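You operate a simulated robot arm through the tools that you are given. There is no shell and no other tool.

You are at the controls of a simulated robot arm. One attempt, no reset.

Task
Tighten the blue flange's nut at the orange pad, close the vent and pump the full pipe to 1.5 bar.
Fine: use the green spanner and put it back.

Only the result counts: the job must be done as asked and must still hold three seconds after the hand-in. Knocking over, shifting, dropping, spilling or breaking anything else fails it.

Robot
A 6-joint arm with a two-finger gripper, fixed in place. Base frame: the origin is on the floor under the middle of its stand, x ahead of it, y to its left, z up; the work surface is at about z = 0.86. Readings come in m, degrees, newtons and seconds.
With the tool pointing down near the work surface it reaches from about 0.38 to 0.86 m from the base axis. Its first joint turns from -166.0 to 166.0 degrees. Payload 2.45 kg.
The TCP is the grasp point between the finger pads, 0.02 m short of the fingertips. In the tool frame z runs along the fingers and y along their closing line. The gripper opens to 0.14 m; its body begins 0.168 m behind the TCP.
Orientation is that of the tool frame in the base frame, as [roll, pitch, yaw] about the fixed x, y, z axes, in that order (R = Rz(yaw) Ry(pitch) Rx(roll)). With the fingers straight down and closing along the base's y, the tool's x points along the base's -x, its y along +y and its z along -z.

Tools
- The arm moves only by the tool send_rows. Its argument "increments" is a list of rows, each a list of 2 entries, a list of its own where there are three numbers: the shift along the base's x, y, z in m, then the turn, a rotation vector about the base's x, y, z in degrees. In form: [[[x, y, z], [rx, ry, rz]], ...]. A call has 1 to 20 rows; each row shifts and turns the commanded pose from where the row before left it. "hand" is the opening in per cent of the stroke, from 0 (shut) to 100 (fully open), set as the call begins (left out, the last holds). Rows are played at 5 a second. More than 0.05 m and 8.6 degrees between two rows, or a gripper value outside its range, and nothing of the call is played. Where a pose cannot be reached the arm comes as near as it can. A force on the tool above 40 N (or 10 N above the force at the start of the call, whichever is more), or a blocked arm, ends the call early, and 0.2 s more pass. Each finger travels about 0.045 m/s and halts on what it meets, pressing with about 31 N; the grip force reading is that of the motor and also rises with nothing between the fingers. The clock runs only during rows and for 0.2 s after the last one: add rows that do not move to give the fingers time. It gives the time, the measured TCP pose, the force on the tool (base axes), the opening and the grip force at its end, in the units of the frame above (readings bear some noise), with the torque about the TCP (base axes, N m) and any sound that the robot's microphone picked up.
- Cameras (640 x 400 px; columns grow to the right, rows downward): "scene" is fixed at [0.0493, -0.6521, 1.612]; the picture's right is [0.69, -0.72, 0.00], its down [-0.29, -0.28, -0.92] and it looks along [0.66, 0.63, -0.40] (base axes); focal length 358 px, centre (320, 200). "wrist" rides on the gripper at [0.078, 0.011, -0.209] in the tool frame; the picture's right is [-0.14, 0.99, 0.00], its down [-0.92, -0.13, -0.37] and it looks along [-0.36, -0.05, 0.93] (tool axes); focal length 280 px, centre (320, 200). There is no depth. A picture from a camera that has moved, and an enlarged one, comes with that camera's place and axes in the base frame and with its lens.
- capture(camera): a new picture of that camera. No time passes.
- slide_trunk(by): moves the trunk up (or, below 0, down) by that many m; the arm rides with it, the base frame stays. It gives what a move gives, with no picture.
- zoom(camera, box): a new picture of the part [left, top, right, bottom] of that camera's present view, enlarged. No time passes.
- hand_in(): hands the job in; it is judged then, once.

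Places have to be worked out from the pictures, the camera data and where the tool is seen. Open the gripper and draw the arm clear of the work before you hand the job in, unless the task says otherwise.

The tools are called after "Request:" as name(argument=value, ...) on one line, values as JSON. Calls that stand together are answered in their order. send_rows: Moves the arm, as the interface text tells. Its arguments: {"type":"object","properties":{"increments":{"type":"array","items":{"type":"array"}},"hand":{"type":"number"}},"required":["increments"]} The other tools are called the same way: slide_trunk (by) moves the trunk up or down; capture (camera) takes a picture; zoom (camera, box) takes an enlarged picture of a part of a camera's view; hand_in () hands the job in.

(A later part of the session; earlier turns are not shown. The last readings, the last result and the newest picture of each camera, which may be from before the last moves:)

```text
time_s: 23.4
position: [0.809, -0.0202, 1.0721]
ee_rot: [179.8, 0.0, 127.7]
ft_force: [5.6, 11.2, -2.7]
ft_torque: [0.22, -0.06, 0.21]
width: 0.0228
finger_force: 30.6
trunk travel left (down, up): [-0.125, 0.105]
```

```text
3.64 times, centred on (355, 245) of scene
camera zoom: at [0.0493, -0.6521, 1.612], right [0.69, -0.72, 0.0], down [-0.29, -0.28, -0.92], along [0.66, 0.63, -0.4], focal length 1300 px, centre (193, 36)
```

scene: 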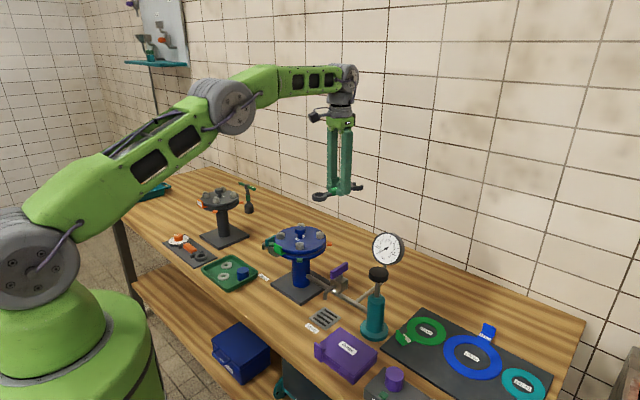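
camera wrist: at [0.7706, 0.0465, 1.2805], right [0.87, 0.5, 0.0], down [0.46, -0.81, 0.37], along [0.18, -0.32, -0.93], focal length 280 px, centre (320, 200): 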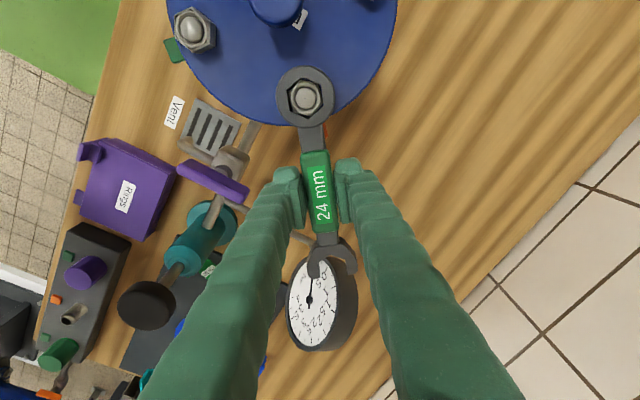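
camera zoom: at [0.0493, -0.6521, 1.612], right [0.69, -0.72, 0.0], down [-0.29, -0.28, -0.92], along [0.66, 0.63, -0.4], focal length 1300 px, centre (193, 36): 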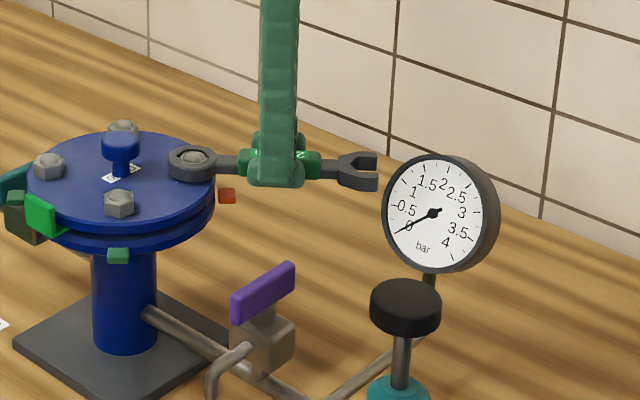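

The jaw clears the dial by about 2 cm and the closest point is passed. The torque is now about 1.0 N·m, so I carry on another 12°.

Request:
send_rows(increments=[[[-0.00417, -0.00302, 0], [0, 0, -4]], [[-0.00438, -0.00271, 0], [0, 0, -4]], [[-0.00456, -0.0024, 0], [0, 0, -4]]])

Request:
capture(camera="wrist")

Request:
zoom(camera="scene", box=[285, 190, 425, 300])

```text
time_s: 24.2
position: [0.797, -0.0295, 1.0721]
ee_rot: [-180.0, 0.1, 115.8]
ft_force: [10.2, 9.8, 0.9]
ft_torque: [0.33, -0.04, 0.26]
width: 0.0232
finger_force: 31.0
trunk travel left (down, up): [-0.125, 0.105]
```

```text
taken
camera wrist: at [0.7727, 0.0451, 1.2802], right [0.95, 0.31, 0.0], down [0.28, -0.88, 0.37], along [0.11, -0.35, -0.93], focal length 280 px, centre (320, 200)
```

wrist: 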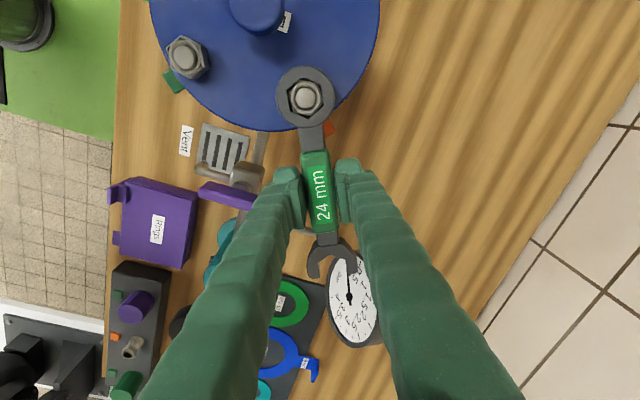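

```text
3.64 times, centred on (355, 245) of scene
camera zoom: at [0.0493, -0.6521, 1.612], right [0.69, -0.72, 0.0], down [-0.29, -0.28, -0.92], along [0.66, 0.63, -0.4], focal length 1300 px, centre (193, 36)
```

zoom: 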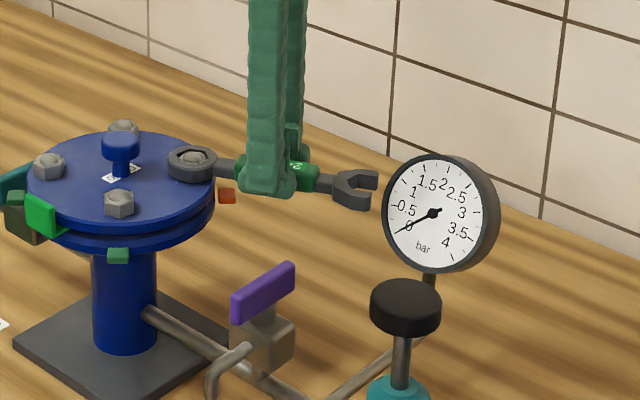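

The resisting torque is about 1.25 N·m and still rising slowly, so the nut is still turning. I continue another 24° in the same arc.

Request:
send_rows(increments=[[[-0.00471, -0.00208, 0], [0, 0, -4]], [[-0.00485, -0.00175, 0], [0, 0, -4]], [[-0.00496, -0.0014, 0], [0, 0, -4]]])

Request:
zoom(camera="wrist", box=[282, 70, 338, 126])

```text
time_s: 25.0
position: [0.7826, -0.035, 1.0712]
ee_rot: [-179.9, 0.2, 103.8]
ft_force: [14.8, 9.6, -2.8]
ft_torque: [0.06, -0.18, 0.57]
width: 0.0228
finger_force: 30.6
trunk travel left (down, up): [-0.125, 0.105]
```

```text
7.14 times, centred on (310, 98) of wrist
camera zoom: at [0.7756, 0.0434, 1.28], right [0.99, 0.1, 0.0], down [0.1, -0.92, 0.37], along [0.04, -0.37, -0.93], focal length 2003 px, centre (391, 929)
```

zoom: 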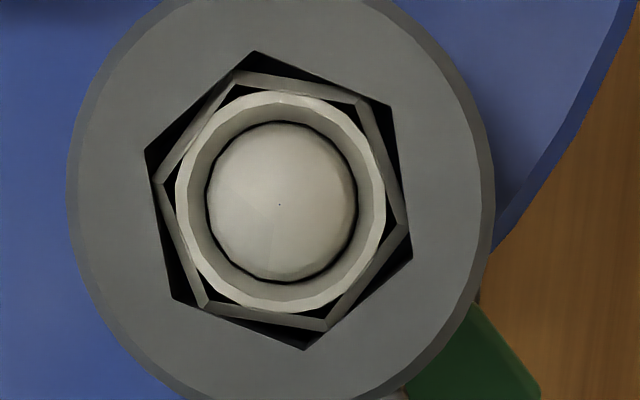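

The nut turns with the ring and the torque is up to about 1.8 N·m. I continue in small steps, watching for the stop.

Request:
send_rows(increments=[[[-0.00504, -0.00105, 0], [0, 0, -4]], [[-0.0051, -0.0007, 0], [0, 0, -4]]])

Request:
capture(camera="wrist")

Request:
zoom(camera="scene", box=[285, 200, 405, 290])

```text
time_s: 25.6
position: [0.7806, -0.0341, 1.0721]
ee_rot: [179.3, 0.0, 97.5]
ft_force: [15.7, 7.5, -12.6]
ft_torque: [-0.14, -0.3, 0.95]
width: 0.0253
finger_force: 31.6
trunk travel left (down, up): [-0.125, 0.105]
stopped in row 2: the force on the tool passed its limit at 43 N (the readings are from after the stop); the commanded pose is now the measured one
```

```text
taken
camera wrist: at [0.7793, 0.0438, 1.2808], right [1.0, -0.01, 0.01], down [-0.01, -0.93, 0.37], along [0.01, -0.37, -0.93], focal length 280 px, centre (320, 200)
```

wrist: 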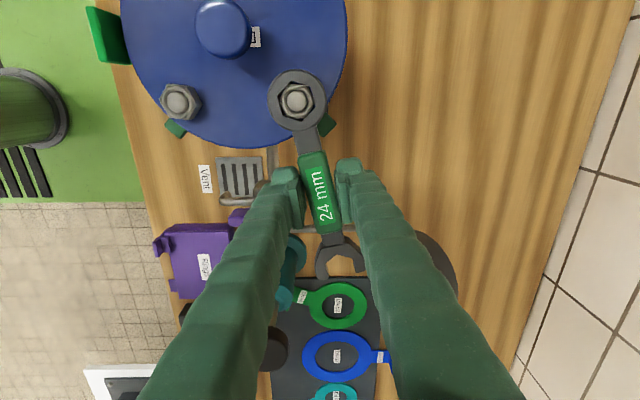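

```text
4.44 times, centred on (345, 245) of scene
camera zoom: at [0.0493, -0.6521, 1.612], right [0.69, -0.72, 0.0], down [-0.29, -0.28, -0.92], along [0.66, 0.63, -0.4], focal length 1589 px, centre (209, 0)
```

zoom: 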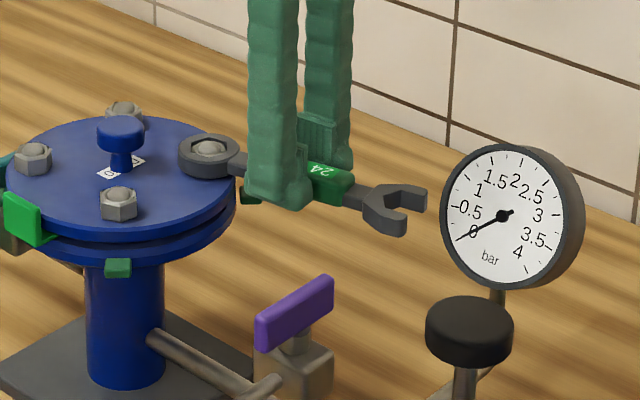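

The arm stopped at 43 N, and the pad beside the nut now looks green instead of orange. I zoom in to confirm that and see how the spanner sits in the hand.

Request:
zoom(camera="wrist", box=[240, 60, 380, 280])

Request:
zoom(camera="scene", box=[300, 215, 380, 265])

```text
1.82 times, centred on (310, 170) of wrist
camera zoom: at [0.7793, 0.0438, 1.2808], right [1.0, -0.01, 0.01], down [-0.01, -0.93, 0.37], along [0.01, -0.37, -0.93], focal length 510 px, centre (338, 254)
```

zoom: 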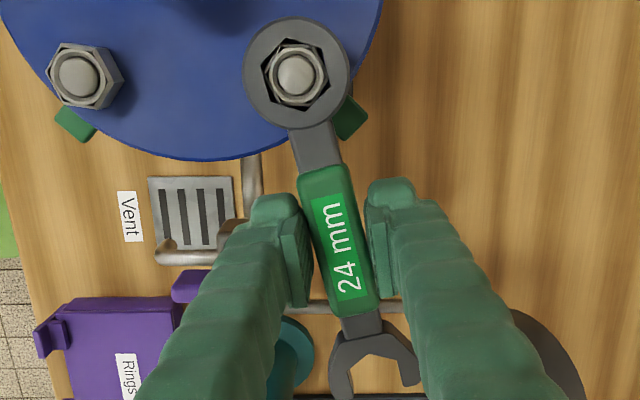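

```text
8.00 times, centred on (340, 240) of scene
camera zoom: at [0.0493, -0.6521, 1.612], right [0.69, -0.72, 0.0], down [-0.29, -0.28, -0.92], along [0.66, 0.63, -0.4], focal length 2860 px, centre (160, -120)
```

zoom: 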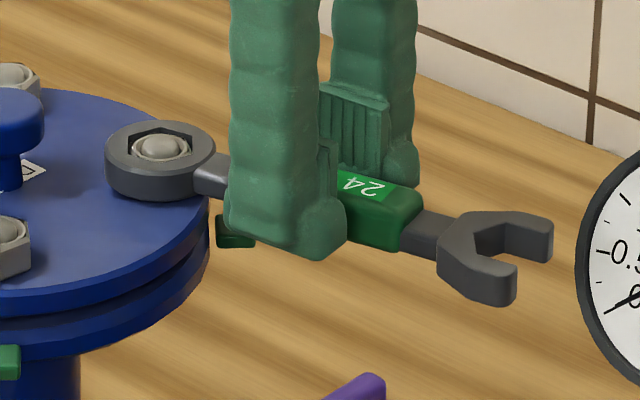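

The pad is green, so the nut is tight, and the spanner has only skewed about 7° in the pads at the stop. I turn the gripper back about 7° to relieve the load and let the sleeve lie flat between the pads again.

Request:
send_rows(increments=[[[0.0005, -0.0005, 0], [-0.03, 0.23, 2.3]], [[0.0006, -0.0006, 0], [-0.03, 0.23, 2.3]], [[0.0007, -0.0006, 0], [-0.03, 0.23, 2.4]], [[0, 0, 0], [0, 0, 0]], [[0, 0, 0], [0, 0, 0]]])

Request:
zoom(camera="wrist", box=[240, 60, 380, 280])

Request:
zoom(camera="wrist", box=[270, 60, 350, 140])

```text
time_s: 26.8
position: [0.7831, -0.0366, 1.0726]
ee_rot: [180.0, -0.1, 104.6]
ft_force: [24.1, 17.4, -7.5]
ft_torque: [0.23, -0.22, -0.11]
width: 0.0229
finger_force: 31.4
trunk travel left (down, up): [-0.125, 0.105]
```

```text
1.82 times, centred on (310, 170) of wrist
camera zoom: at [0.7737, 0.0427, 1.2813], right [0.99, 0.11, 0.0], down [0.11, -0.92, 0.37], along [0.04, -0.37, -0.93], focal length 510 px, centre (338, 254)
```

zoom: 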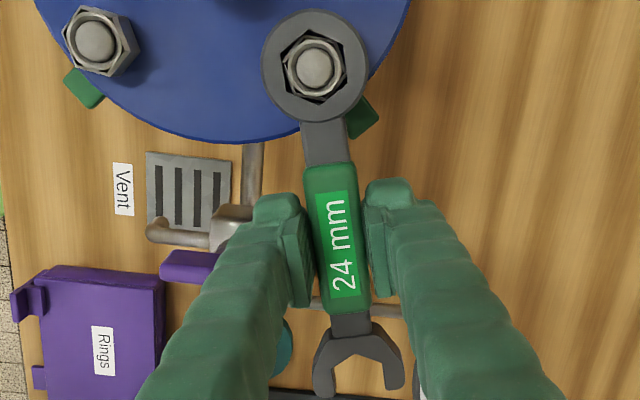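

```text
5.00 times, centred on (310, 100) of wrist
camera zoom: at [0.7737, 0.0427, 1.2813], right [0.99, 0.11, 0.0], down [0.11, -0.92, 0.37], along [0.04, -0.37, -0.93], focal length 1402 px, centre (370, 700)
```

zoom: 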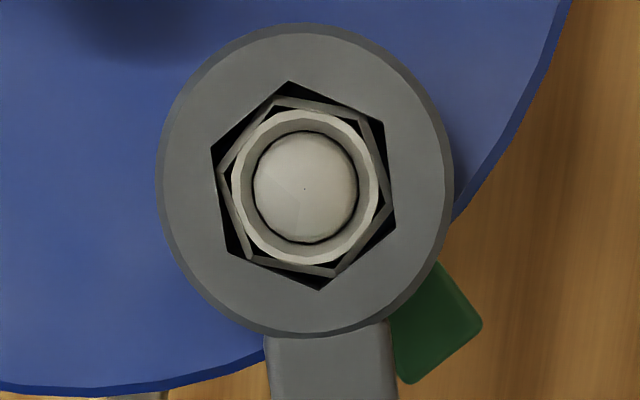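

The sleeve is flat in the pads again, but the spanner is still loaded at about 28 N. I turn back counter-clockwise about the nut axis by 6° to sit in the middle of the ring's play, which does not loosen the nut.

Request:
send_rows(increments=[[[0.0024, 0.001, 0], [0, 0, 2]], [[0.0024, 0.0009, 0], [0, 0, 2]], [[0.0025, 0.0011, 0], [0, 0, 2]], [[0, 0, 0], [0, 0, 0]], [[0, 0, 0], [0, 0, 0]]])

Request:
zoom(camera="wrist", box=[270, 60, 350, 140])

```text
time_s: 28.0
position: [0.7867, -0.0344, 1.0742]
ee_rot: [-179.9, 0.0, 110.5]
ft_force: [9.6, 4.4, -5.1]
ft_torque: [-0.07, -0.12, -0.4]
width: 0.0236
finger_force: 30.8
trunk travel left (down, up): [-0.125, 0.105]
```

```text
5.00 times, centred on (310, 100) of wrist
camera zoom: at [0.7709, 0.0422, 1.2814], right [0.98, 0.22, 0.0], down [0.2, -0.91, 0.37], along [0.08, -0.36, -0.93], focal length 1402 px, centre (370, 700)
```

zoom: 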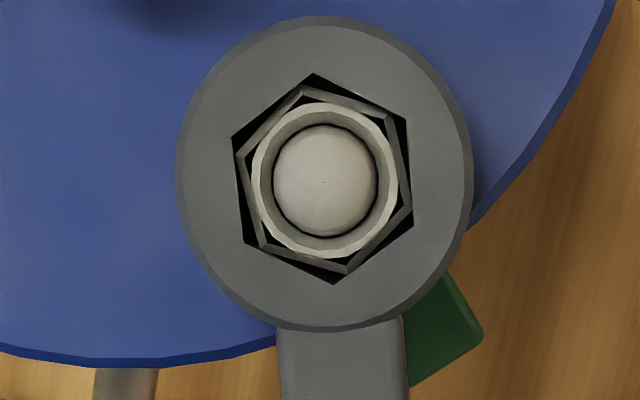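

The pad is still green and most of the load is gone, though the ring still leans on the clockwise side. I turn back another 5° to centre the play before lifting.

Request:
send_rows(increments=[[[0.002, 0.0006, 0], [0, 0, 1.7]], [[0.002, 0.0007, 0], [0, 0, 1.7]], [[0.0021, 0.0007, 0], [0, 0, 1.7]], [[0, 0, 0], [0, 0, 0]], [[0, 0, 0], [0, 0, 0]]])

Request:
zoom(camera="wrist", box=[270, 60, 350, 140])

Request:
zoom(camera="scene", box=[300, 215, 380, 265])

```text
time_s: 29.2
position: [0.7924, -0.0322, 1.073]
ee_rot: [-179.9, 0.1, 115.5]
ft_force: [7.4, 1.6, -2.9]
ft_torque: [-0.03, -0.12, -0.56]
width: 0.0234
finger_force: 30.5
trunk travel left (down, up): [-0.125, 0.105]
```

```text
5.00 times, centred on (310, 100) of wrist
camera zoom: at [0.7702, 0.0425, 1.2822], right [0.95, 0.3, 0.0], down [0.28, -0.89, 0.37], along [0.11, -0.35, -0.93], focal length 1402 px, centre (370, 700)
```

zoom: 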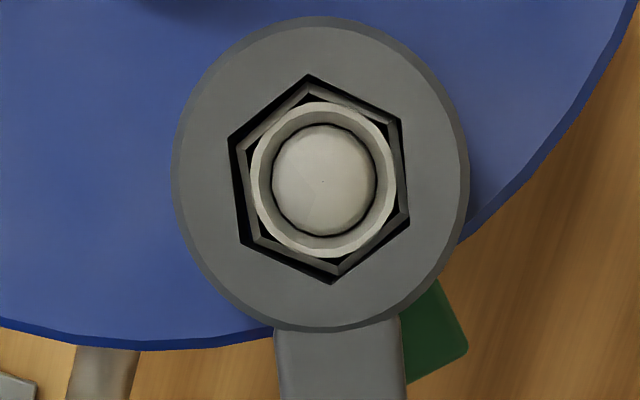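

```text
8.00 times, centred on (340, 240) of scene
camera zoom: at [0.0493, -0.6521, 1.612], right [0.69, -0.72, 0.0], down [-0.29, -0.28, -0.92], along [0.66, 0.63, -0.4], focal length 2860 px, centre (160, -120)
```

zoom: 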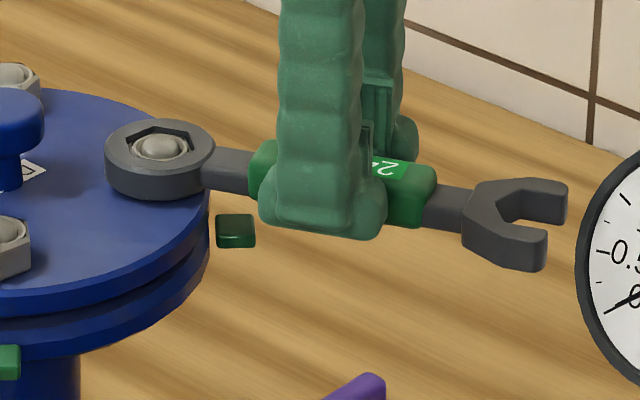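

The hexes are aligned again and the pad is green. There's still a small 7 N sideways lean, so I shift the ring about 1 mm to free it, then raise it off the nut in steps.

Request:
send_rows(increments=[[[0.001, 0.0005, 0], [0, 0, 0]], [[0, 0, 0], [0, 0, 0]], [[0, 0, 0], [0, 0, 0]]])

Request:
zoom(camera="wrist", box=[270, 60, 350, 140])

```text
time_s: 30.0
position: [0.7938, -0.0332, 1.0723]
ee_rot: [-179.9, 0.0, 115.6]
ft_force: [6.1, 2.1, -2.0]
ft_torque: [0.09, 0.0, -0.4]
width: 0.0233
finger_force: 30.8
trunk travel left (down, up): [-0.125, 0.105]
```

```text
5.00 times, centred on (310, 100) of wrist
camera zoom: at [0.7711, 0.0428, 1.2822], right [0.95, 0.3, 0.0], down [0.28, -0.89, 0.37], along [0.11, -0.35, -0.93], focal length 1402 px, centre (370, 700)
```

zoom: 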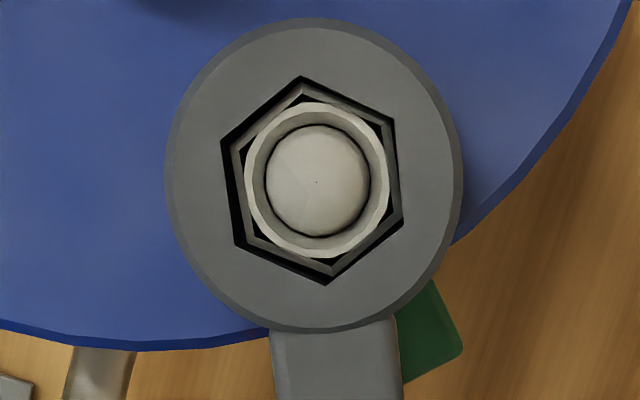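

The ring is still leaning left of the nut. I shift another 1.8 mm the same way.

Request:
send_rows(increments=[[[0.001, 0.0005, 0], [0, 0, 0]], [[0.0006, 0.0003, 0], [0, 0, 0]], [[0, 0, 0], [0, 0, 0]], [[0, 0, 0], [0, 0, 0]]])

Request:
zoom(camera="wrist", box=[270, 60, 350, 140])

```text
time_s: 31.0
position: [0.7947, -0.0313, 1.0739]
ee_rot: [-179.9, -0.1, 115.6]
ft_force: [1.2, 1.0, -2.9]
ft_torque: [-0.04, -0.04, -0.1]
width: 0.0228
finger_force: 31.1
trunk travel left (down, up): [-0.125, 0.105]
```

```text
5.00 times, centred on (310, 100) of wrist
camera zoom: at [0.7721, 0.0432, 1.2823], right [0.95, 0.3, 0.0], down [0.28, -0.89, 0.37], along [0.11, -0.35, -0.93], focal length 1402 px, centre (370, 700)
```

zoom: 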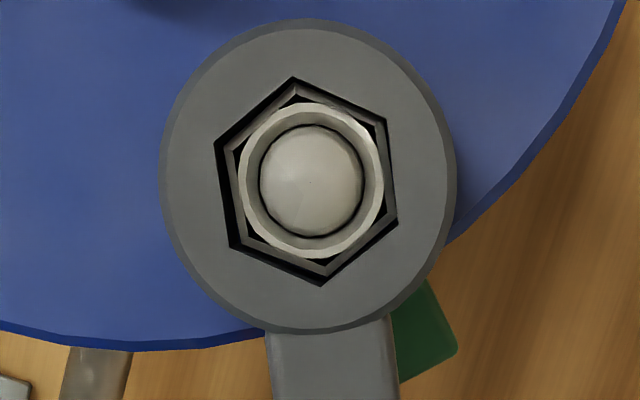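

The load is essentially zero and the spanner is flat in the pads. I lift it straight up off the nut, slowly at first.

Request:
send_rows(increments=[[[0.0003, 0, 0.003], [0, 0, 0]], [[0, 0, 0.004], [0, 0, 0]], [[0, 0, 0.005], [0, 0, 0]], [[0, 0, 0.008], [0, 0, 0]], [[0, 0, 0.015], [0, 0, 0]], [[0, 0, 0], [0, 0, 0]]])

Request:
zoom(camera="scene", box=[280, 190, 400, 280])

Request:
zoom(camera="wrist", box=[240, 40, 400, 160])

```text
time_s: 32.4
position: [0.7955, -0.0309, 1.1082]
ee_rot: [-179.9, -0.1, 115.5]
ft_force: [-0.3, -0.4, -1.6]
ft_torque: [-0.02, -0.03, 0.03]
width: 0.0229
finger_force: 31.0
trunk travel left (down, up): [-0.125, 0.105]
```

```text
4.44 times, centred on (340, 235) of scene
camera zoom: at [0.0493, -0.6521, 1.612], right [0.69, -0.72, 0.0], down [-0.29, -0.28, -0.92], along [0.66, 0.63, -0.4], focal length 1589 px, centre (231, 44)
```

zoom: 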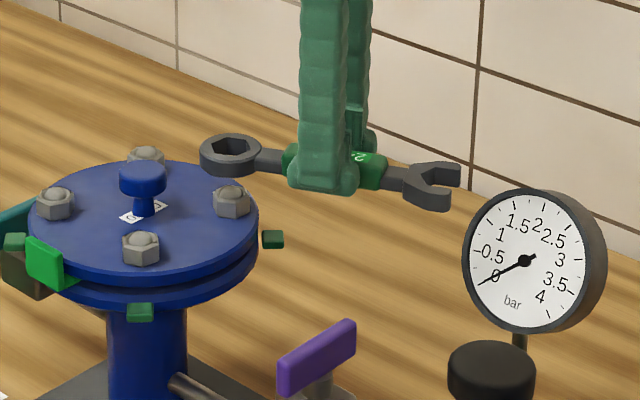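

```text
3.33 times, centred on (320, 100) of wrist
camera zoom: at [0.7722, 0.0435, 1.3179], right [0.95, 0.3, 0.0], down [0.28, -0.89, 0.37], along [0.11, -0.35, -0.93], focal length 935 px, centre (320, 533)
```

zoom: 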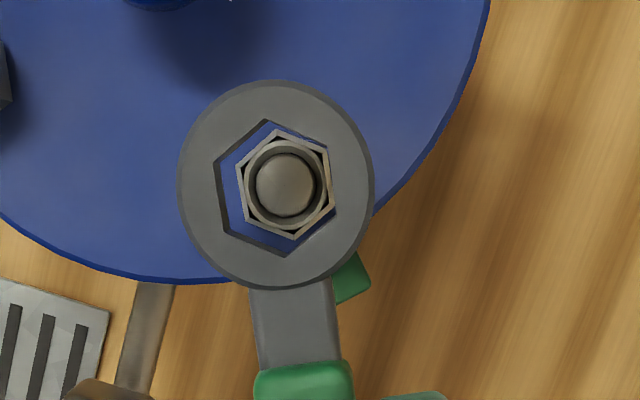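

The spanner is off and all four pads are green. I raise it further and then carry it back, turning +154.5° in all to its original heading.

Request:
send_rows(increments=[[[0, 0, 0.03], [0, 0, 0]], [[0, 0, 0.035], [0, 0, 0]], [[0, 0, 0.03], [0, 0, 0]]])

Request:
send_rows(increments=[[[-0.0126, 0.00574, 0], [0, 0, 8.13]], [[-0.0126, 0.00574, 0], [0, 0, 8.13]], [[-0.0126, 0.00574, 0], [0, 0, 8.13]], [[-0.0126, 0.00574, 0], [0, 0, 8.13]], [[-0.0126, 0.00574, 0], [0, 0, 8.13]], [[-0.0126, 0.00574, 0], [0, 0, 8.13]], [[-0.0126, 0.00574, 0], [0, 0, 8.13]], [[-0.0126, 0.00574, 0], [0, 0, 8.13]], [[-0.0126, 0.00574, 0], [0, 0, 8.13]], [[-0.0126, 0.00574, 0], [0, 0, 8.13]], [[-0.0126, 0.00574, 0], [0, 0, 8.13]], [[-0.0126, 0.00574, 0], [0, 0, 8.13]], [[-0.0126, 0.00574, 0], [0, 0, 8.13]], [[-0.0126, 0.00574, 0], [0, 0, 8.13]], [[-0.0126, 0.00574, 0], [0, 0, 8.13]], [[-0.0126, 0.00574, 0], [0, 0, 8.13]], [[-0.0126, 0.00574, 0], [0, 0, 8.13]], [[-0.0126, 0.00574, 0], [0, 0, 8.13]], [[-0.0126, 0.00574, 0], [0, 0, 8.13]], [[0, 0, 0], [0, 0, 0]]])

Request:
capture(camera="wrist")

Request:
capture(camera="scene")

```text
time_s: 33.2
position: [0.7939, -0.0297, 1.2051]
ee_rot: [-179.8, 0.0, 115.7]
ft_force: [0.5, -0.8, -2.4]
ft_torque: [-0.01, -0.06, 0.0]
width: 0.023
finger_force: 31.3
trunk travel left (down, up): [-0.125, 0.105]
```

```text
time_s: 37.4
position: [0.556, 0.0778, 1.2062]
ee_rot: [-179.9, 0.1, -89.9]
ft_force: [-0.4, 0.7, -3.4]
ft_torque: [0.01, 0.02, 0.0]
width: 0.0229
finger_force: 30.9
trunk travel left (down, up): [-0.125, 0.105]
```

```text
taken
camera wrist: at [0.5452, -0.0007, 1.4141], right [-0.99, 0.14, 0.0], down [0.13, 0.92, 0.37], along [0.05, 0.36, -0.93], focal length 280 px, centre (320, 200)
```

wrist: 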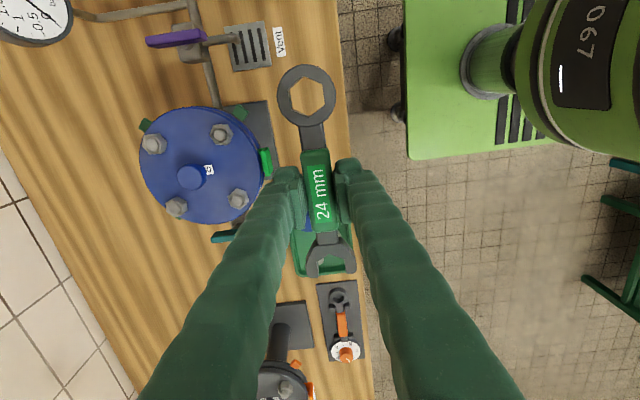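

```text
taken
```

scene: 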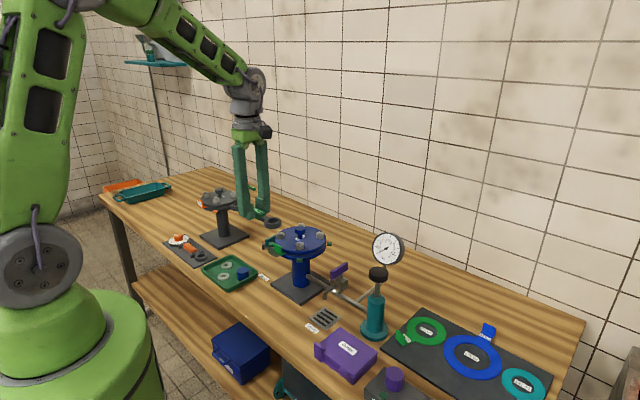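

The spanner sits in the hand exactly as when first lifted, over its original place. I lower to about 2.5 cm above the bench and then finish in small steps.

Request:
send_rows(increments=[[[0, 0, -0.042], [0, 0, 0]], [[0, 0, -0.042], [0, 0, 0]], [[0, 0, -0.042], [0, 0, 0]], [[0, 0, -0.042], [0, 0, 0]], [[0, 0, -0.042], [0, 0, 0]], [[0, 0, -0.042], [0, 0, 0]], [[0, 0, -0.042], [0, 0, 0]], [[0, 0, 0], [0, 0, 0]], [[0, 0, 0], [0, 0, 0]]])

Request:
zoom(camera="wrist", box=[240, 60, 400, 260])

```text
time_s: 39.4
position: [0.5557, 0.0793, 0.9129]
ee_rot: [-179.9, -0.1, -90.0]
ft_force: [-0.1, -1.5, -1.4]
ft_torque: [0.0, -0.01, 0.0]
width: 0.023
finger_force: 30.3
trunk travel left (down, up): [-0.125, 0.105]
```

```text
2.00 times, centred on (320, 160) of wrist
camera zoom: at [0.5461, 0.0006, 1.1207], right [-0.99, 0.14, 0.0], down [0.13, 0.92, 0.37], along [0.05, 0.36, -0.93], focal length 561 px, centre (320, 280)
```

zoom: 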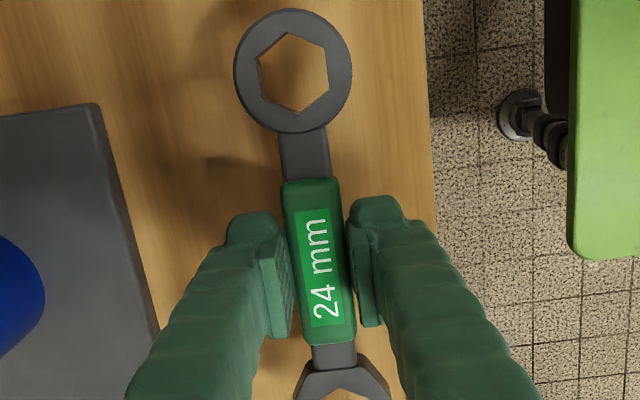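

The tool reads z 0.913. I lower the remaining 29 mm in shrinking steps to the original height, watching for contact.

Request:
send_rows(increments=[[[0, 0, -0.01], [0, 0, 0]], [[0, 0, -0.008], [0, 0, 0]], [[0, 0, -0.005], [0, 0, 0]], [[0, 0, -0.003], [0, 0, 0]], [[0, 0, -0.002], [0, 0, 0]], [[0, 0, 0], [0, 0, 0]], [[0, 0, 0], [0, 0, 0]]])

Request:
zoom(camera="wrist", box=[240, 60, 400, 260])

Request:
zoom(camera="scene", box=[240, 270, 310, 330])

```text
time_s: 41.0
position: [0.5557, 0.0769, 0.884]
ee_rot: [-179.8, 0.0, -90.0]
ft_force: [0.5, -1.2, 13.9]
ft_torque: [-0.06, -0.01, -0.03]
width: 0.0231
finger_force: 30.7
trunk travel left (down, up): [-0.125, 0.105]
```

```text
2.00 times, centred on (320, 160) of wrist
camera zoom: at [0.545, -0.0013, 1.0925], right [-0.99, 0.14, 0.0], down [0.13, 0.92, 0.37], along [0.05, 0.36, -0.93], focal length 561 px, centre (320, 280)
```

zoom: 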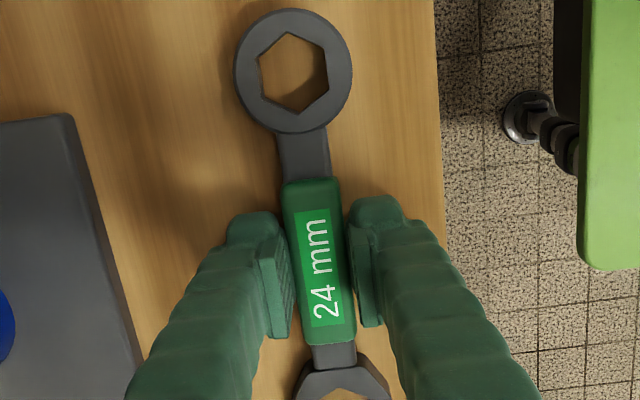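

```text
6.67 times, centred on (275, 300) of scene
camera zoom: at [0.0493, -0.6521, 1.612], right [0.69, -0.72, 0.0], down [-0.29, -0.28, -0.92], along [0.66, 0.63, -0.4], focal length 2383 px, centre (620, -467)
```

zoom: 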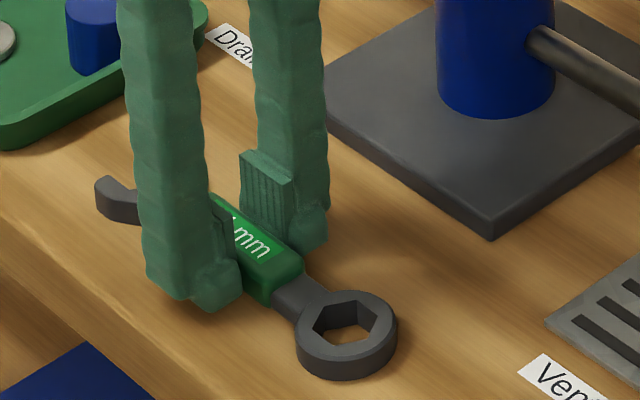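

The spanner rests on the bench (14 N up) within about 2 mm of where it first lay. I open the hand to 45 % and, once the fingers are clear, lift away.

Request:
send_rows(increments=[[[0, 0, 0.0005], [0, 0, 0]], [[0, 0, 0], [0, 0, 0]], [[0, 0, 0], [0, 0, 0]], [[0, 0, 0], [0, 0, 0]], [[0, 0, 0], [0, 0, 0]], [[0, 0, 0], [0, 0, 0]]], hand=45)

Request:
zoom(camera="wrist", box=[240, 60, 400, 260])

Request:
zoom(camera="scene", box=[240, 270, 310, 330])

```text
time_s: 42.4
position: [0.5551, 0.0773, 0.8835]
ee_rot: [-179.9, -0.1, -90.0]
ft_force: [0.3, -0.5, 0.4]
ft_torque: [0.0, 0.0, -0.02]
width: 0.0627
finger_force: 0.0
trunk travel left (down, up): [-0.125, 0.105]
```

```text
2.00 times, centred on (320, 160) of wrist
camera zoom: at [0.5448, -0.0011, 1.0922], right [-0.99, 0.14, 0.0], down [0.13, 0.92, 0.37], along [0.05, 0.36, -0.93], focal length 561 px, centre (320, 280)
```

zoom: 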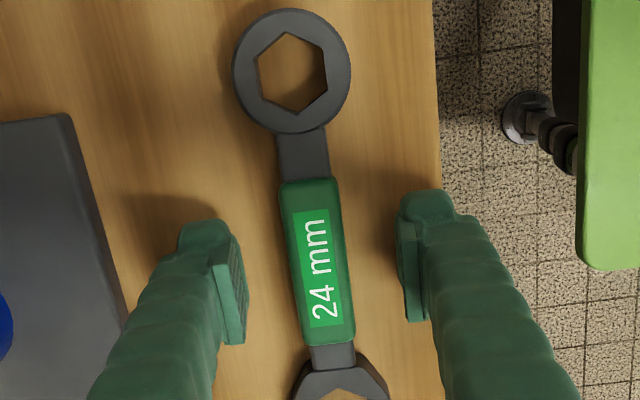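

```text
6.67 times, centred on (275, 300) of scene
camera zoom: at [0.0493, -0.6521, 1.612], right [0.69, -0.72, 0.0], down [-0.29, -0.28, -0.92], along [0.66, 0.63, -0.4], focal length 2383 px, centre (620, -467)
```

zoom: 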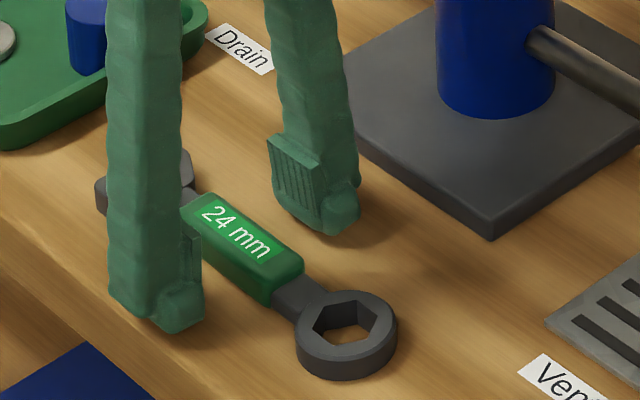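

The spanner is back and released. I rise clear and move over the vent lever, turning the tool back to its initial heading for a look from above.

Request:
send_rows(increments=[[[0, 0, 0.03], [0, 0, 0]], [[0, 0, 0.045], [0, 0, 0]], [[0, 0, 0.045], [0, 0, 0]], [[0, 0, 0.045], [0, 0, 0]], [[0, 0, 0.045], [0, 0, 0]], [[0, 0, 0.045], [0, 0, 0]], [[0, 0, 0.045], [0, 0, 0]]])

Request:
send_rows(increments=[[[0.0145, -0.0152, 0], [0, 0, -8.1818]], [[0.0145, -0.0152, 0], [0, 0, -8.1818]], [[0.0145, -0.0152, 0], [0, 0, -8.1818]], [[0.0145, -0.0152, 0], [0, 0, -8.1818]], [[0.0145, -0.0152, 0], [0, 0, -8.1818]], [[0.0145, -0.0152, 0], [0, 0, -8.1818]], [[0.0145, -0.0152, 0], [0, 0, -8.1818]], [[0.0145, -0.0152, 0], [0, 0, -8.1818]], [[0.0145, -0.0152, 0], [0, 0, -8.1818]], [[0.0145, -0.0152, 0], [0, 0, -8.1818]], [[0.0145, -0.0152, 0], [0, 0, -8.182]], [[0, 0, 0], [0, 0, 0]], [[0, 0, 0], [0, 0, 0]]], hand=60)

Request:
capture(camera="wrist")

Request:
capture(camera="scene")

```text
time_s: 44.0
position: [0.5567, 0.0772, 1.1857]
ee_rot: [-179.9, 0.0, -90.0]
ft_force: [-0.1, 0.4, 0.2]
ft_torque: [0.01, -0.01, 0.0]
width: 0.0631
finger_force: 0.1
trunk travel left (down, up): [-0.125, 0.105]
```

```text
time_s: 46.8
position: [0.7148, -0.0904, 1.1809]
ee_rot: [-179.9, -0.1, 180.0]
ft_force: [0.3, -1.1, 0.4]
ft_torque: [-0.02, -0.02, -0.02]
width: 0.084
finger_force: 0.0
trunk travel left (down, up): [-0.125, 0.105]
```

```text
taken
camera wrist: at [0.6372, -0.0799, 1.39], right [0.14, 0.99, 0.0], down [0.92, -0.13, 0.37], along [0.36, -0.05, -0.93], focal length 280 px, centre (320, 200)
```

wrist: 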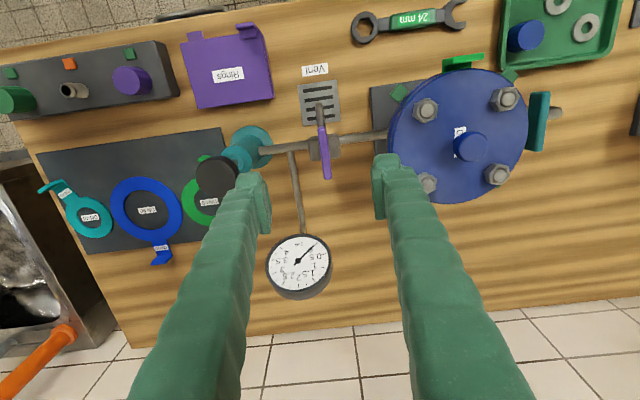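

```text
taken
```

scene: 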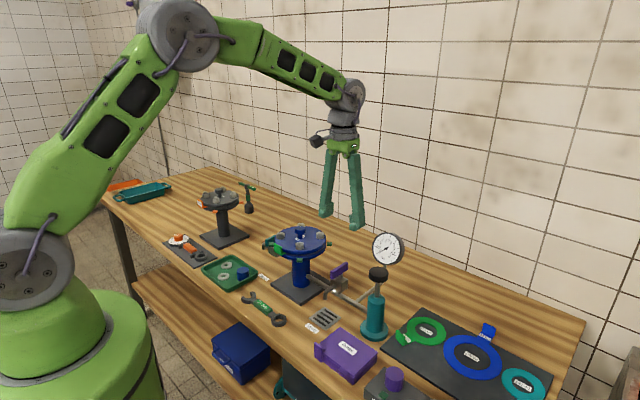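

I enlarge the vent valve from here to see the lever, its stem and the pipe, and to work out its height and pivot.

Request:
zoom(camera="wrist", box=[270, 80, 400, 200])

Request:
zoom(camera="scene", box=[310, 250, 370, 310])

Request:
zoom(camera="wrist", box=[180, 120, 280, 220])

```text
3.33 times, centred on (335, 140) of wrist
camera zoom: at [0.6372, -0.0799, 1.39], right [0.14, 0.99, 0.0], down [0.92, -0.13, 0.37], along [0.36, -0.05, -0.93], focal length 935 px, centre (270, 400)
```

zoom: 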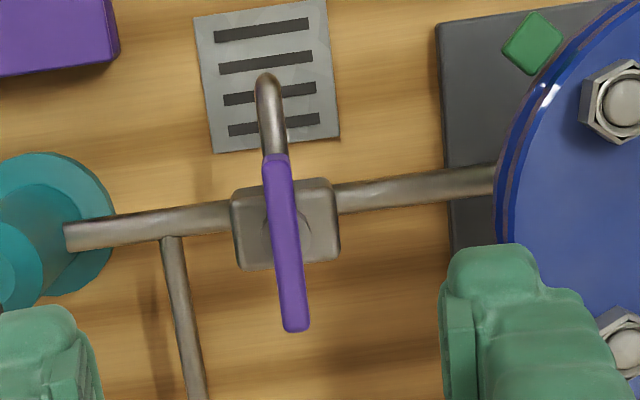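

```text
6.67 times, centred on (340, 280) of scene
camera zoom: at [0.0493, -0.6521, 1.612], right [0.69, -0.72, 0.0], down [-0.29, -0.28, -0.92], along [0.66, 0.63, -0.4], focal length 2383 px, centre (187, -333)
```

zoom: 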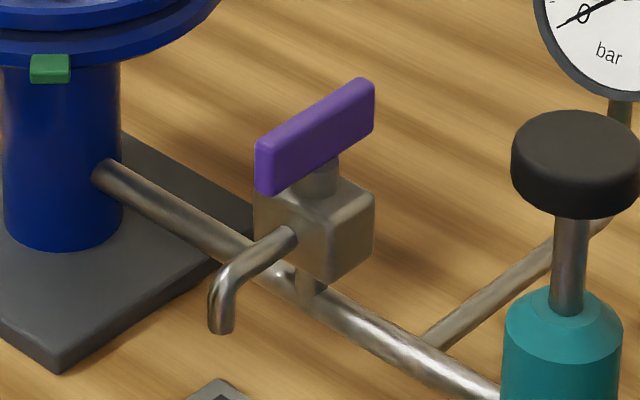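

```text
4.00 times, centred on (230, 170) of wrist
camera zoom: at [0.6372, -0.0799, 1.39], right [0.14, 0.99, 0.0], down [0.92, -0.13, 0.37], along [0.36, -0.05, -0.93], focal length 1122 px, centre (680, 320)
```

zoom: 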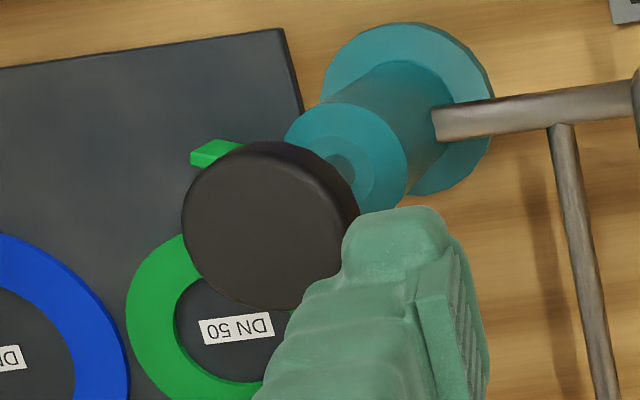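

The lever is a thin upright plate centred on its stem at about (0.7175, −0.085), top near z 1.012, running along x in line with the spout, so the vent is open. I narrow the hand and go down straddling it.

Request:
send_rows(increments=[[[0.0027, 0.0054, -0.02], [0, 0, 0]], [[0, 0, -0.04], [0, 0, 0]], [[0, 0, -0.04], [0, 0, 0]], [[0, 0, -0.03], [0, 0, 0]], [[0, 0, 0], [0, 0, 0]], [[0, 0, 0], [0, 0, 0]]], hand=32)

Request:
zoom(camera="wrist", box=[240, 100, 400, 260])

Request:
zoom(camera="scene", box=[290, 210, 410, 310])

```text
time_s: 48.2
position: [0.7173, -0.0849, 1.0525]
ee_rot: [-179.8, 0.1, 179.9]
ft_force: [-0.1, -0.1, 0.1]
ft_torque: [-0.01, 0.0, 0.01]
width: 0.0448
finger_force: 0.1
trunk travel left (down, up): [-0.125, 0.105]
```

```text
2.50 times, centred on (320, 180) of wrist
camera zoom: at [0.6404, -0.0746, 1.2613], right [0.14, 0.99, 0.0], down [0.92, -0.13, 0.37], along [0.36, -0.05, -0.93], focal length 701 px, centre (320, 250)
```

zoom: 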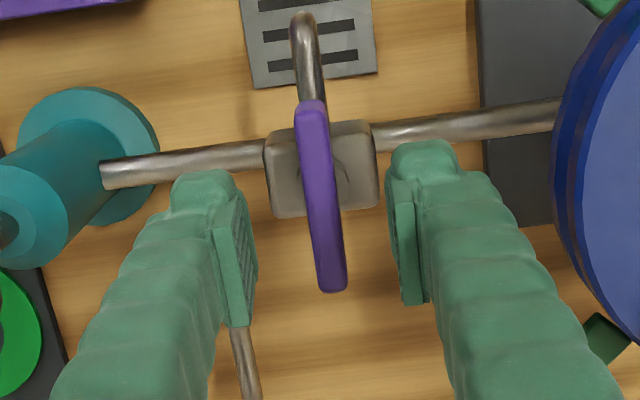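

```text
4.00 times, centred on (350, 260) of scene
camera zoom: at [0.0493, -0.6521, 1.612], right [0.69, -0.72, 0.0], down [-0.29, -0.28, -0.92], along [0.66, 0.63, -0.4], focal length 1430 px, centre (200, -40)
```

zoom: 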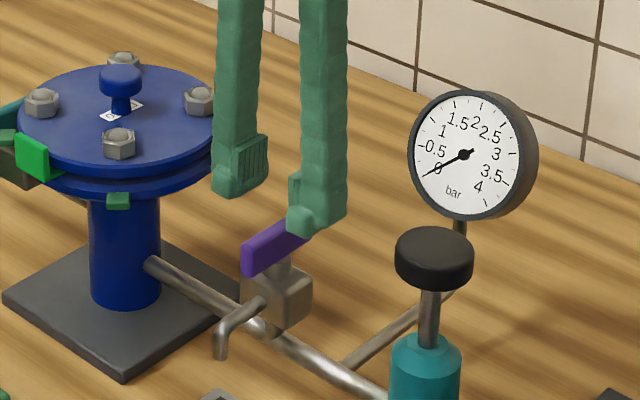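

The lever centre reads (0.7165, −0.084), right between the pads. I descend to z about 1.008 and close on it.

Request:
send_rows(increments=[[[-0.0005, 0.0005, -0.015], [0, 0, 0]], [[0, 0, -0.015], [0, 0, 0]], [[0, 0, -0.014], [0, 0, 0]], [[0, 0, 0], [0, 0, 0]], [[0, 0, 0], [0, 0, 0]]])

Request:
zoom(camera="scene", box=[300, 220, 390, 300])

Request:
zoom(camera="wrist", box=[240, 100, 400, 260])

```text
time_s: 49.4
position: [0.7172, -0.084, 1.0081]
ee_rot: [-179.9, 0.0, -180.0]
ft_force: [0.6, -0.1, 0.3]
ft_torque: [0.02, -0.01, 0.01]
width: 0.0451
finger_force: 0.2
trunk travel left (down, up): [-0.125, 0.105]
```

```text
5.00 times, centred on (345, 260) of scene
camera zoom: at [0.0493, -0.6521, 1.612], right [0.69, -0.72, 0.0], down [-0.29, -0.28, -0.92], along [0.66, 0.63, -0.4], focal length 1788 px, centre (195, -100)
```

zoom: 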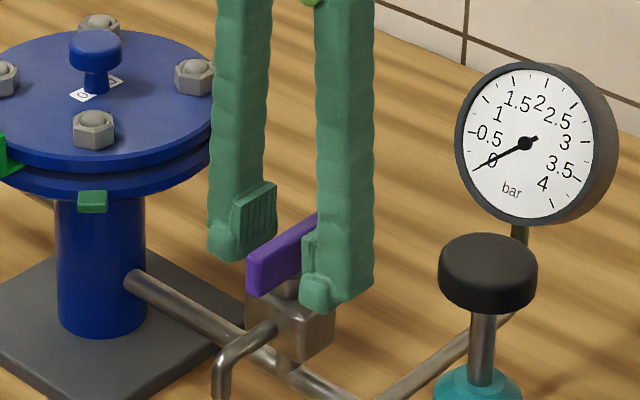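

```text
2.50 times, centred on (320, 180) of wrist
camera zoom: at [0.6402, -0.0734, 1.2164], right [0.14, 0.99, 0.0], down [0.92, -0.13, 0.37], along [0.36, -0.05, -0.93], focal length 701 px, centre (320, 250)
```

zoom: 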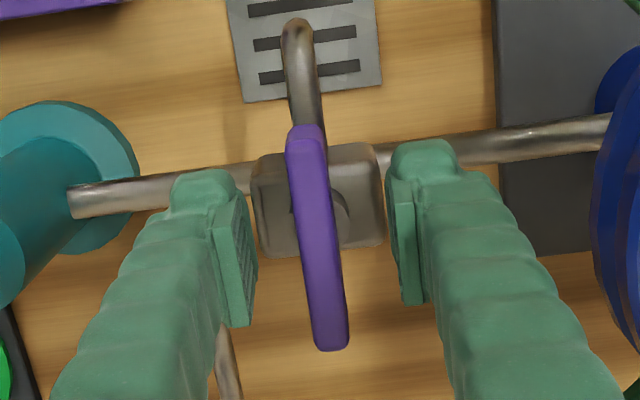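

The pads straddle the lever at its centre. I close the hand on it.

Request:
send_rows(increments=[[[-0.0008, -0.0003, 0], [0, 0, 0]], [[0, 0, 0], [0, 0, 0]], [[0, 0, 0], [0, 0, 0]], [[0, 0, 0], [0, 0, 0]], [[0, 0, 0], [0, 0, 0]]], hand=0)

Request:
zoom(camera="wrist", box=[240, 100, 400, 260])

```text
time_s: 50.6
position: [0.718, -0.0851, 1.0084]
ee_rot: [-179.9, -0.1, -180.0]
ft_force: [0.4, -5.3, 7.2]
ft_torque: [-0.01, 0.02, -0.03]
width: 0.0112
finger_force: 38.3
trunk travel left (down, up): [-0.125, 0.105]
```

```text
2.50 times, centred on (320, 180) of wrist
camera zoom: at [0.6393, -0.0741, 1.2171], right [0.14, 0.99, 0.0], down [0.92, -0.13, 0.37], along [0.37, -0.05, -0.93], focal length 701 px, centre (320, 250)
```

zoom: 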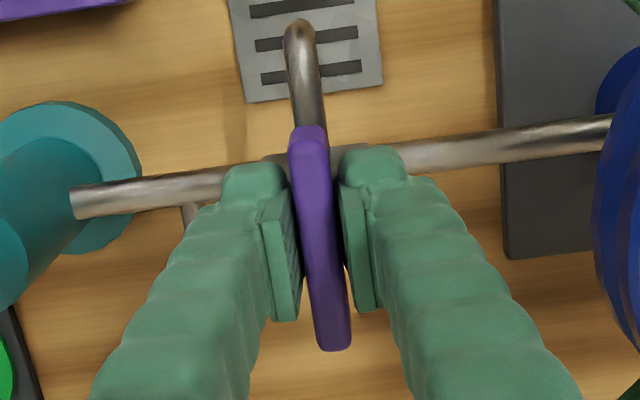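

The lever is held (11.2 mm wide). I ease off the small side and upward forces by half a millimetre, then turn clockwise 16° as a trial.

Request:
send_rows(increments=[[[0, -0.0005, 0.001], [0, 0, 0]], [[0, 0, 0], [0, 0, -4]], [[0, 0, 0], [0, 0, -4]], [[0, 0, 0], [0, 0, -4]], [[0, 0, 0], [0, 0, -4]], [[0, 0, 0], [0, 0, 0]]])

Request:
zoom(camera="wrist", box=[240, 100, 400, 260])

Request:
zoom(camera="scene", box=[300, 220, 390, 300])

```text
time_s: 52.0
position: [0.7163, -0.0839, 1.0091]
ee_rot: [-179.9, -0.1, 164.0]
ft_force: [6.1, 10.0, -2.8]
ft_torque: [0.19, -0.12, 0.0]
width: 0.011
finger_force: 37.8
trunk travel left (down, up): [-0.125, 0.105]
```

```text
2.50 times, centred on (320, 180) of wrist
camera zoom: at [0.6461, -0.0523, 1.2174], right [0.41, 0.91, 0.0], down [0.85, -0.38, 0.37], along [0.34, -0.15, -0.93], focal length 701 px, centre (320, 250)
```

zoom: 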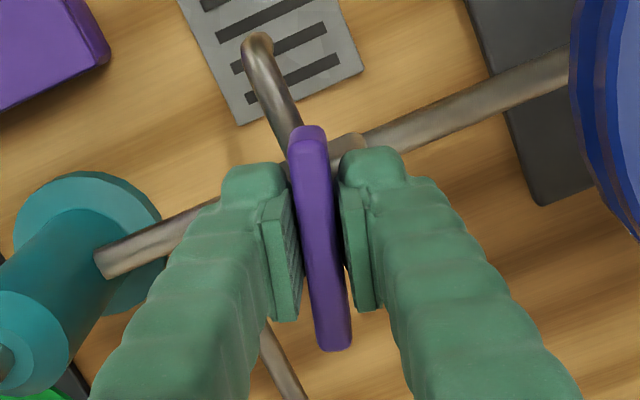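

```text
5.00 times, centred on (345, 260) of scene
camera zoom: at [0.0493, -0.6521, 1.612], right [0.69, -0.72, 0.0], down [-0.29, -0.28, -0.92], along [0.66, 0.63, -0.4], focal length 1788 px, centre (195, -100)
```

zoom: 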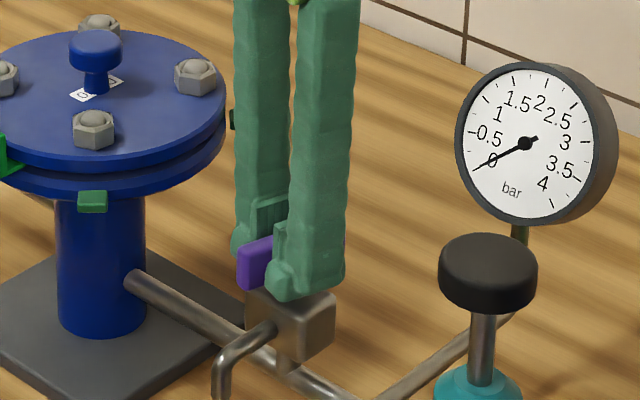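

The lever turns freely clockwise with hardly any torque. I continue with a small centring correction.

Request:
send_rows(increments=[[[0.0004, 0.0006, 0], [0, 0, -6]], [[0, 0, 0], [0, 0, -6]], [[0, 0, 0], [0, 0, -6]], [[0, 0, 0], [0, 0, -6]], [[0, 0, 0], [0, 0, -6]], [[0, 0, 0], [0, 0, 0]]])

Request:
zoom(camera="wrist", box=[240, 100, 400, 260])

```text
time_s: 53.4
position: [0.7178, -0.0823, 1.0087]
ee_rot: [-179.8, -0.1, 134.1]
ft_force: [9.0, 19.8, -14.0]
ft_torque: [0.21, -0.16, 0.03]
width: 0.0111
finger_force: 38.1
trunk travel left (down, up): [-0.125, 0.105]
```

```text
2.50 times, centred on (320, 180) of wrist
camera zoom: at [0.6728, -0.0192, 1.2175], right [0.81, 0.59, 0.0], down [0.55, -0.75, 0.37], along [0.21, -0.3, -0.93], focal length 701 px, centre (320, 250)
```

zoom: 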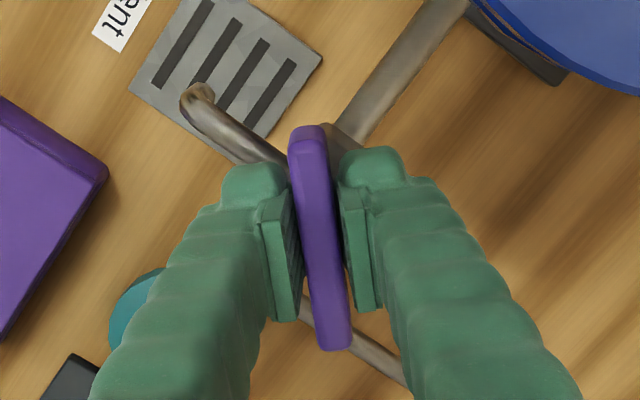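

The side force has grown to about 22 N, so the TCP is slightly off the pivot. I shift toward the pivot by about 1.5 mm before turning further.

Request:
send_rows(increments=[[[0.0005, 0.0012, -0.0006], [0, 0, 0]], [[0, 0, 0], [0, 0, 0]], [[0, 0, 0], [0, 0, 0]]])

```text
time_s: 54.2
position: [0.7187, -0.0821, 1.0094]
ee_rot: [-179.9, 0.1, 134.0]
ft_force: [5.6, 13.8, -5.0]
ft_torque: [0.2, -0.01, 0.01]
width: 0.0111
finger_force: 38.0
trunk travel left (down, up): [-0.125, 0.105]
```

The force fell in proportion, so I continue the correction and then keep turning.

Request:
send_rows(increments=[[[0.0006, 0.0014, -0.0003], [0, 0, 0]], [[0.0003, 0.001, 0], [0, 0, 0]], [[0, 0, 0], [0, 0, 0]], [[0, 0, 0], [0, 0, 0]]])

Request:
zoom(camera="wrist", box=[240, 100, 400, 260])

```text
time_s: 55.2
position: [0.7185, -0.0832, 1.009]
ee_rot: [-179.8, -0.1, 134.0]
ft_force: [-0.2, -10.9, 1.8]
ft_torque: [-0.28, -0.18, -0.02]
width: 0.011
finger_force: 38.3
trunk travel left (down, up): [-0.125, 0.105]
```

```text
2.50 times, centred on (320, 180) of wrist
camera zoom: at [0.6722, -0.0192, 1.2174], right [0.81, 0.59, 0.0], down [0.55, -0.75, 0.37], along [0.22, -0.3, -0.93], focal length 701 px, centre (320, 250)
```

zoom: 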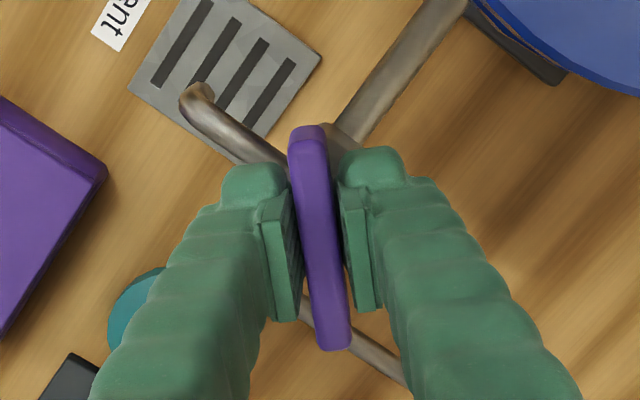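

Now it overshoots slightly the other way (−11 N). I step back 1 mm and turn another 24°.

Request:
send_rows(increments=[[[0, -0.001, 0], [0, 0, -4]], [[0, 0, 0], [0, 0, -5]], [[0, 0, 0], [0, 0, -5]], [[0, 0, 0], [0, 0, -5]], [[0, 0, 0], [0, 0, -5]], [[0, 0, 0], [0, 0, 0]]])

Request:
zoom(camera="wrist", box=[240, 100, 400, 260])

```text
time_s: 56.6
position: [0.7189, -0.0822, 1.008]
ee_rot: [-179.9, 0.0, 110.0]
ft_force: [7.0, -4.6, -2.3]
ft_torque: [0.01, -0.04, 0.04]
width: 0.011
finger_force: 38.2
trunk travel left (down, up): [-0.125, 0.105]
```

```text
2.50 times, centred on (320, 180) of wrist
camera zoom: at [0.7034, -0.0055, 1.2176], right [0.98, 0.21, 0.0], down [0.19, -0.91, 0.37], along [0.08, -0.36, -0.93], focal length 701 px, centre (320, 250)
```

zoom: 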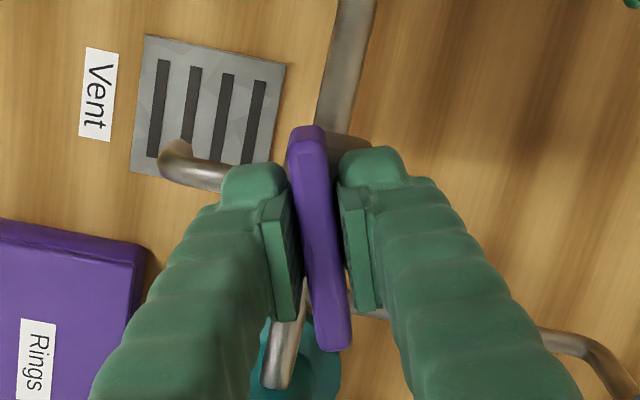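

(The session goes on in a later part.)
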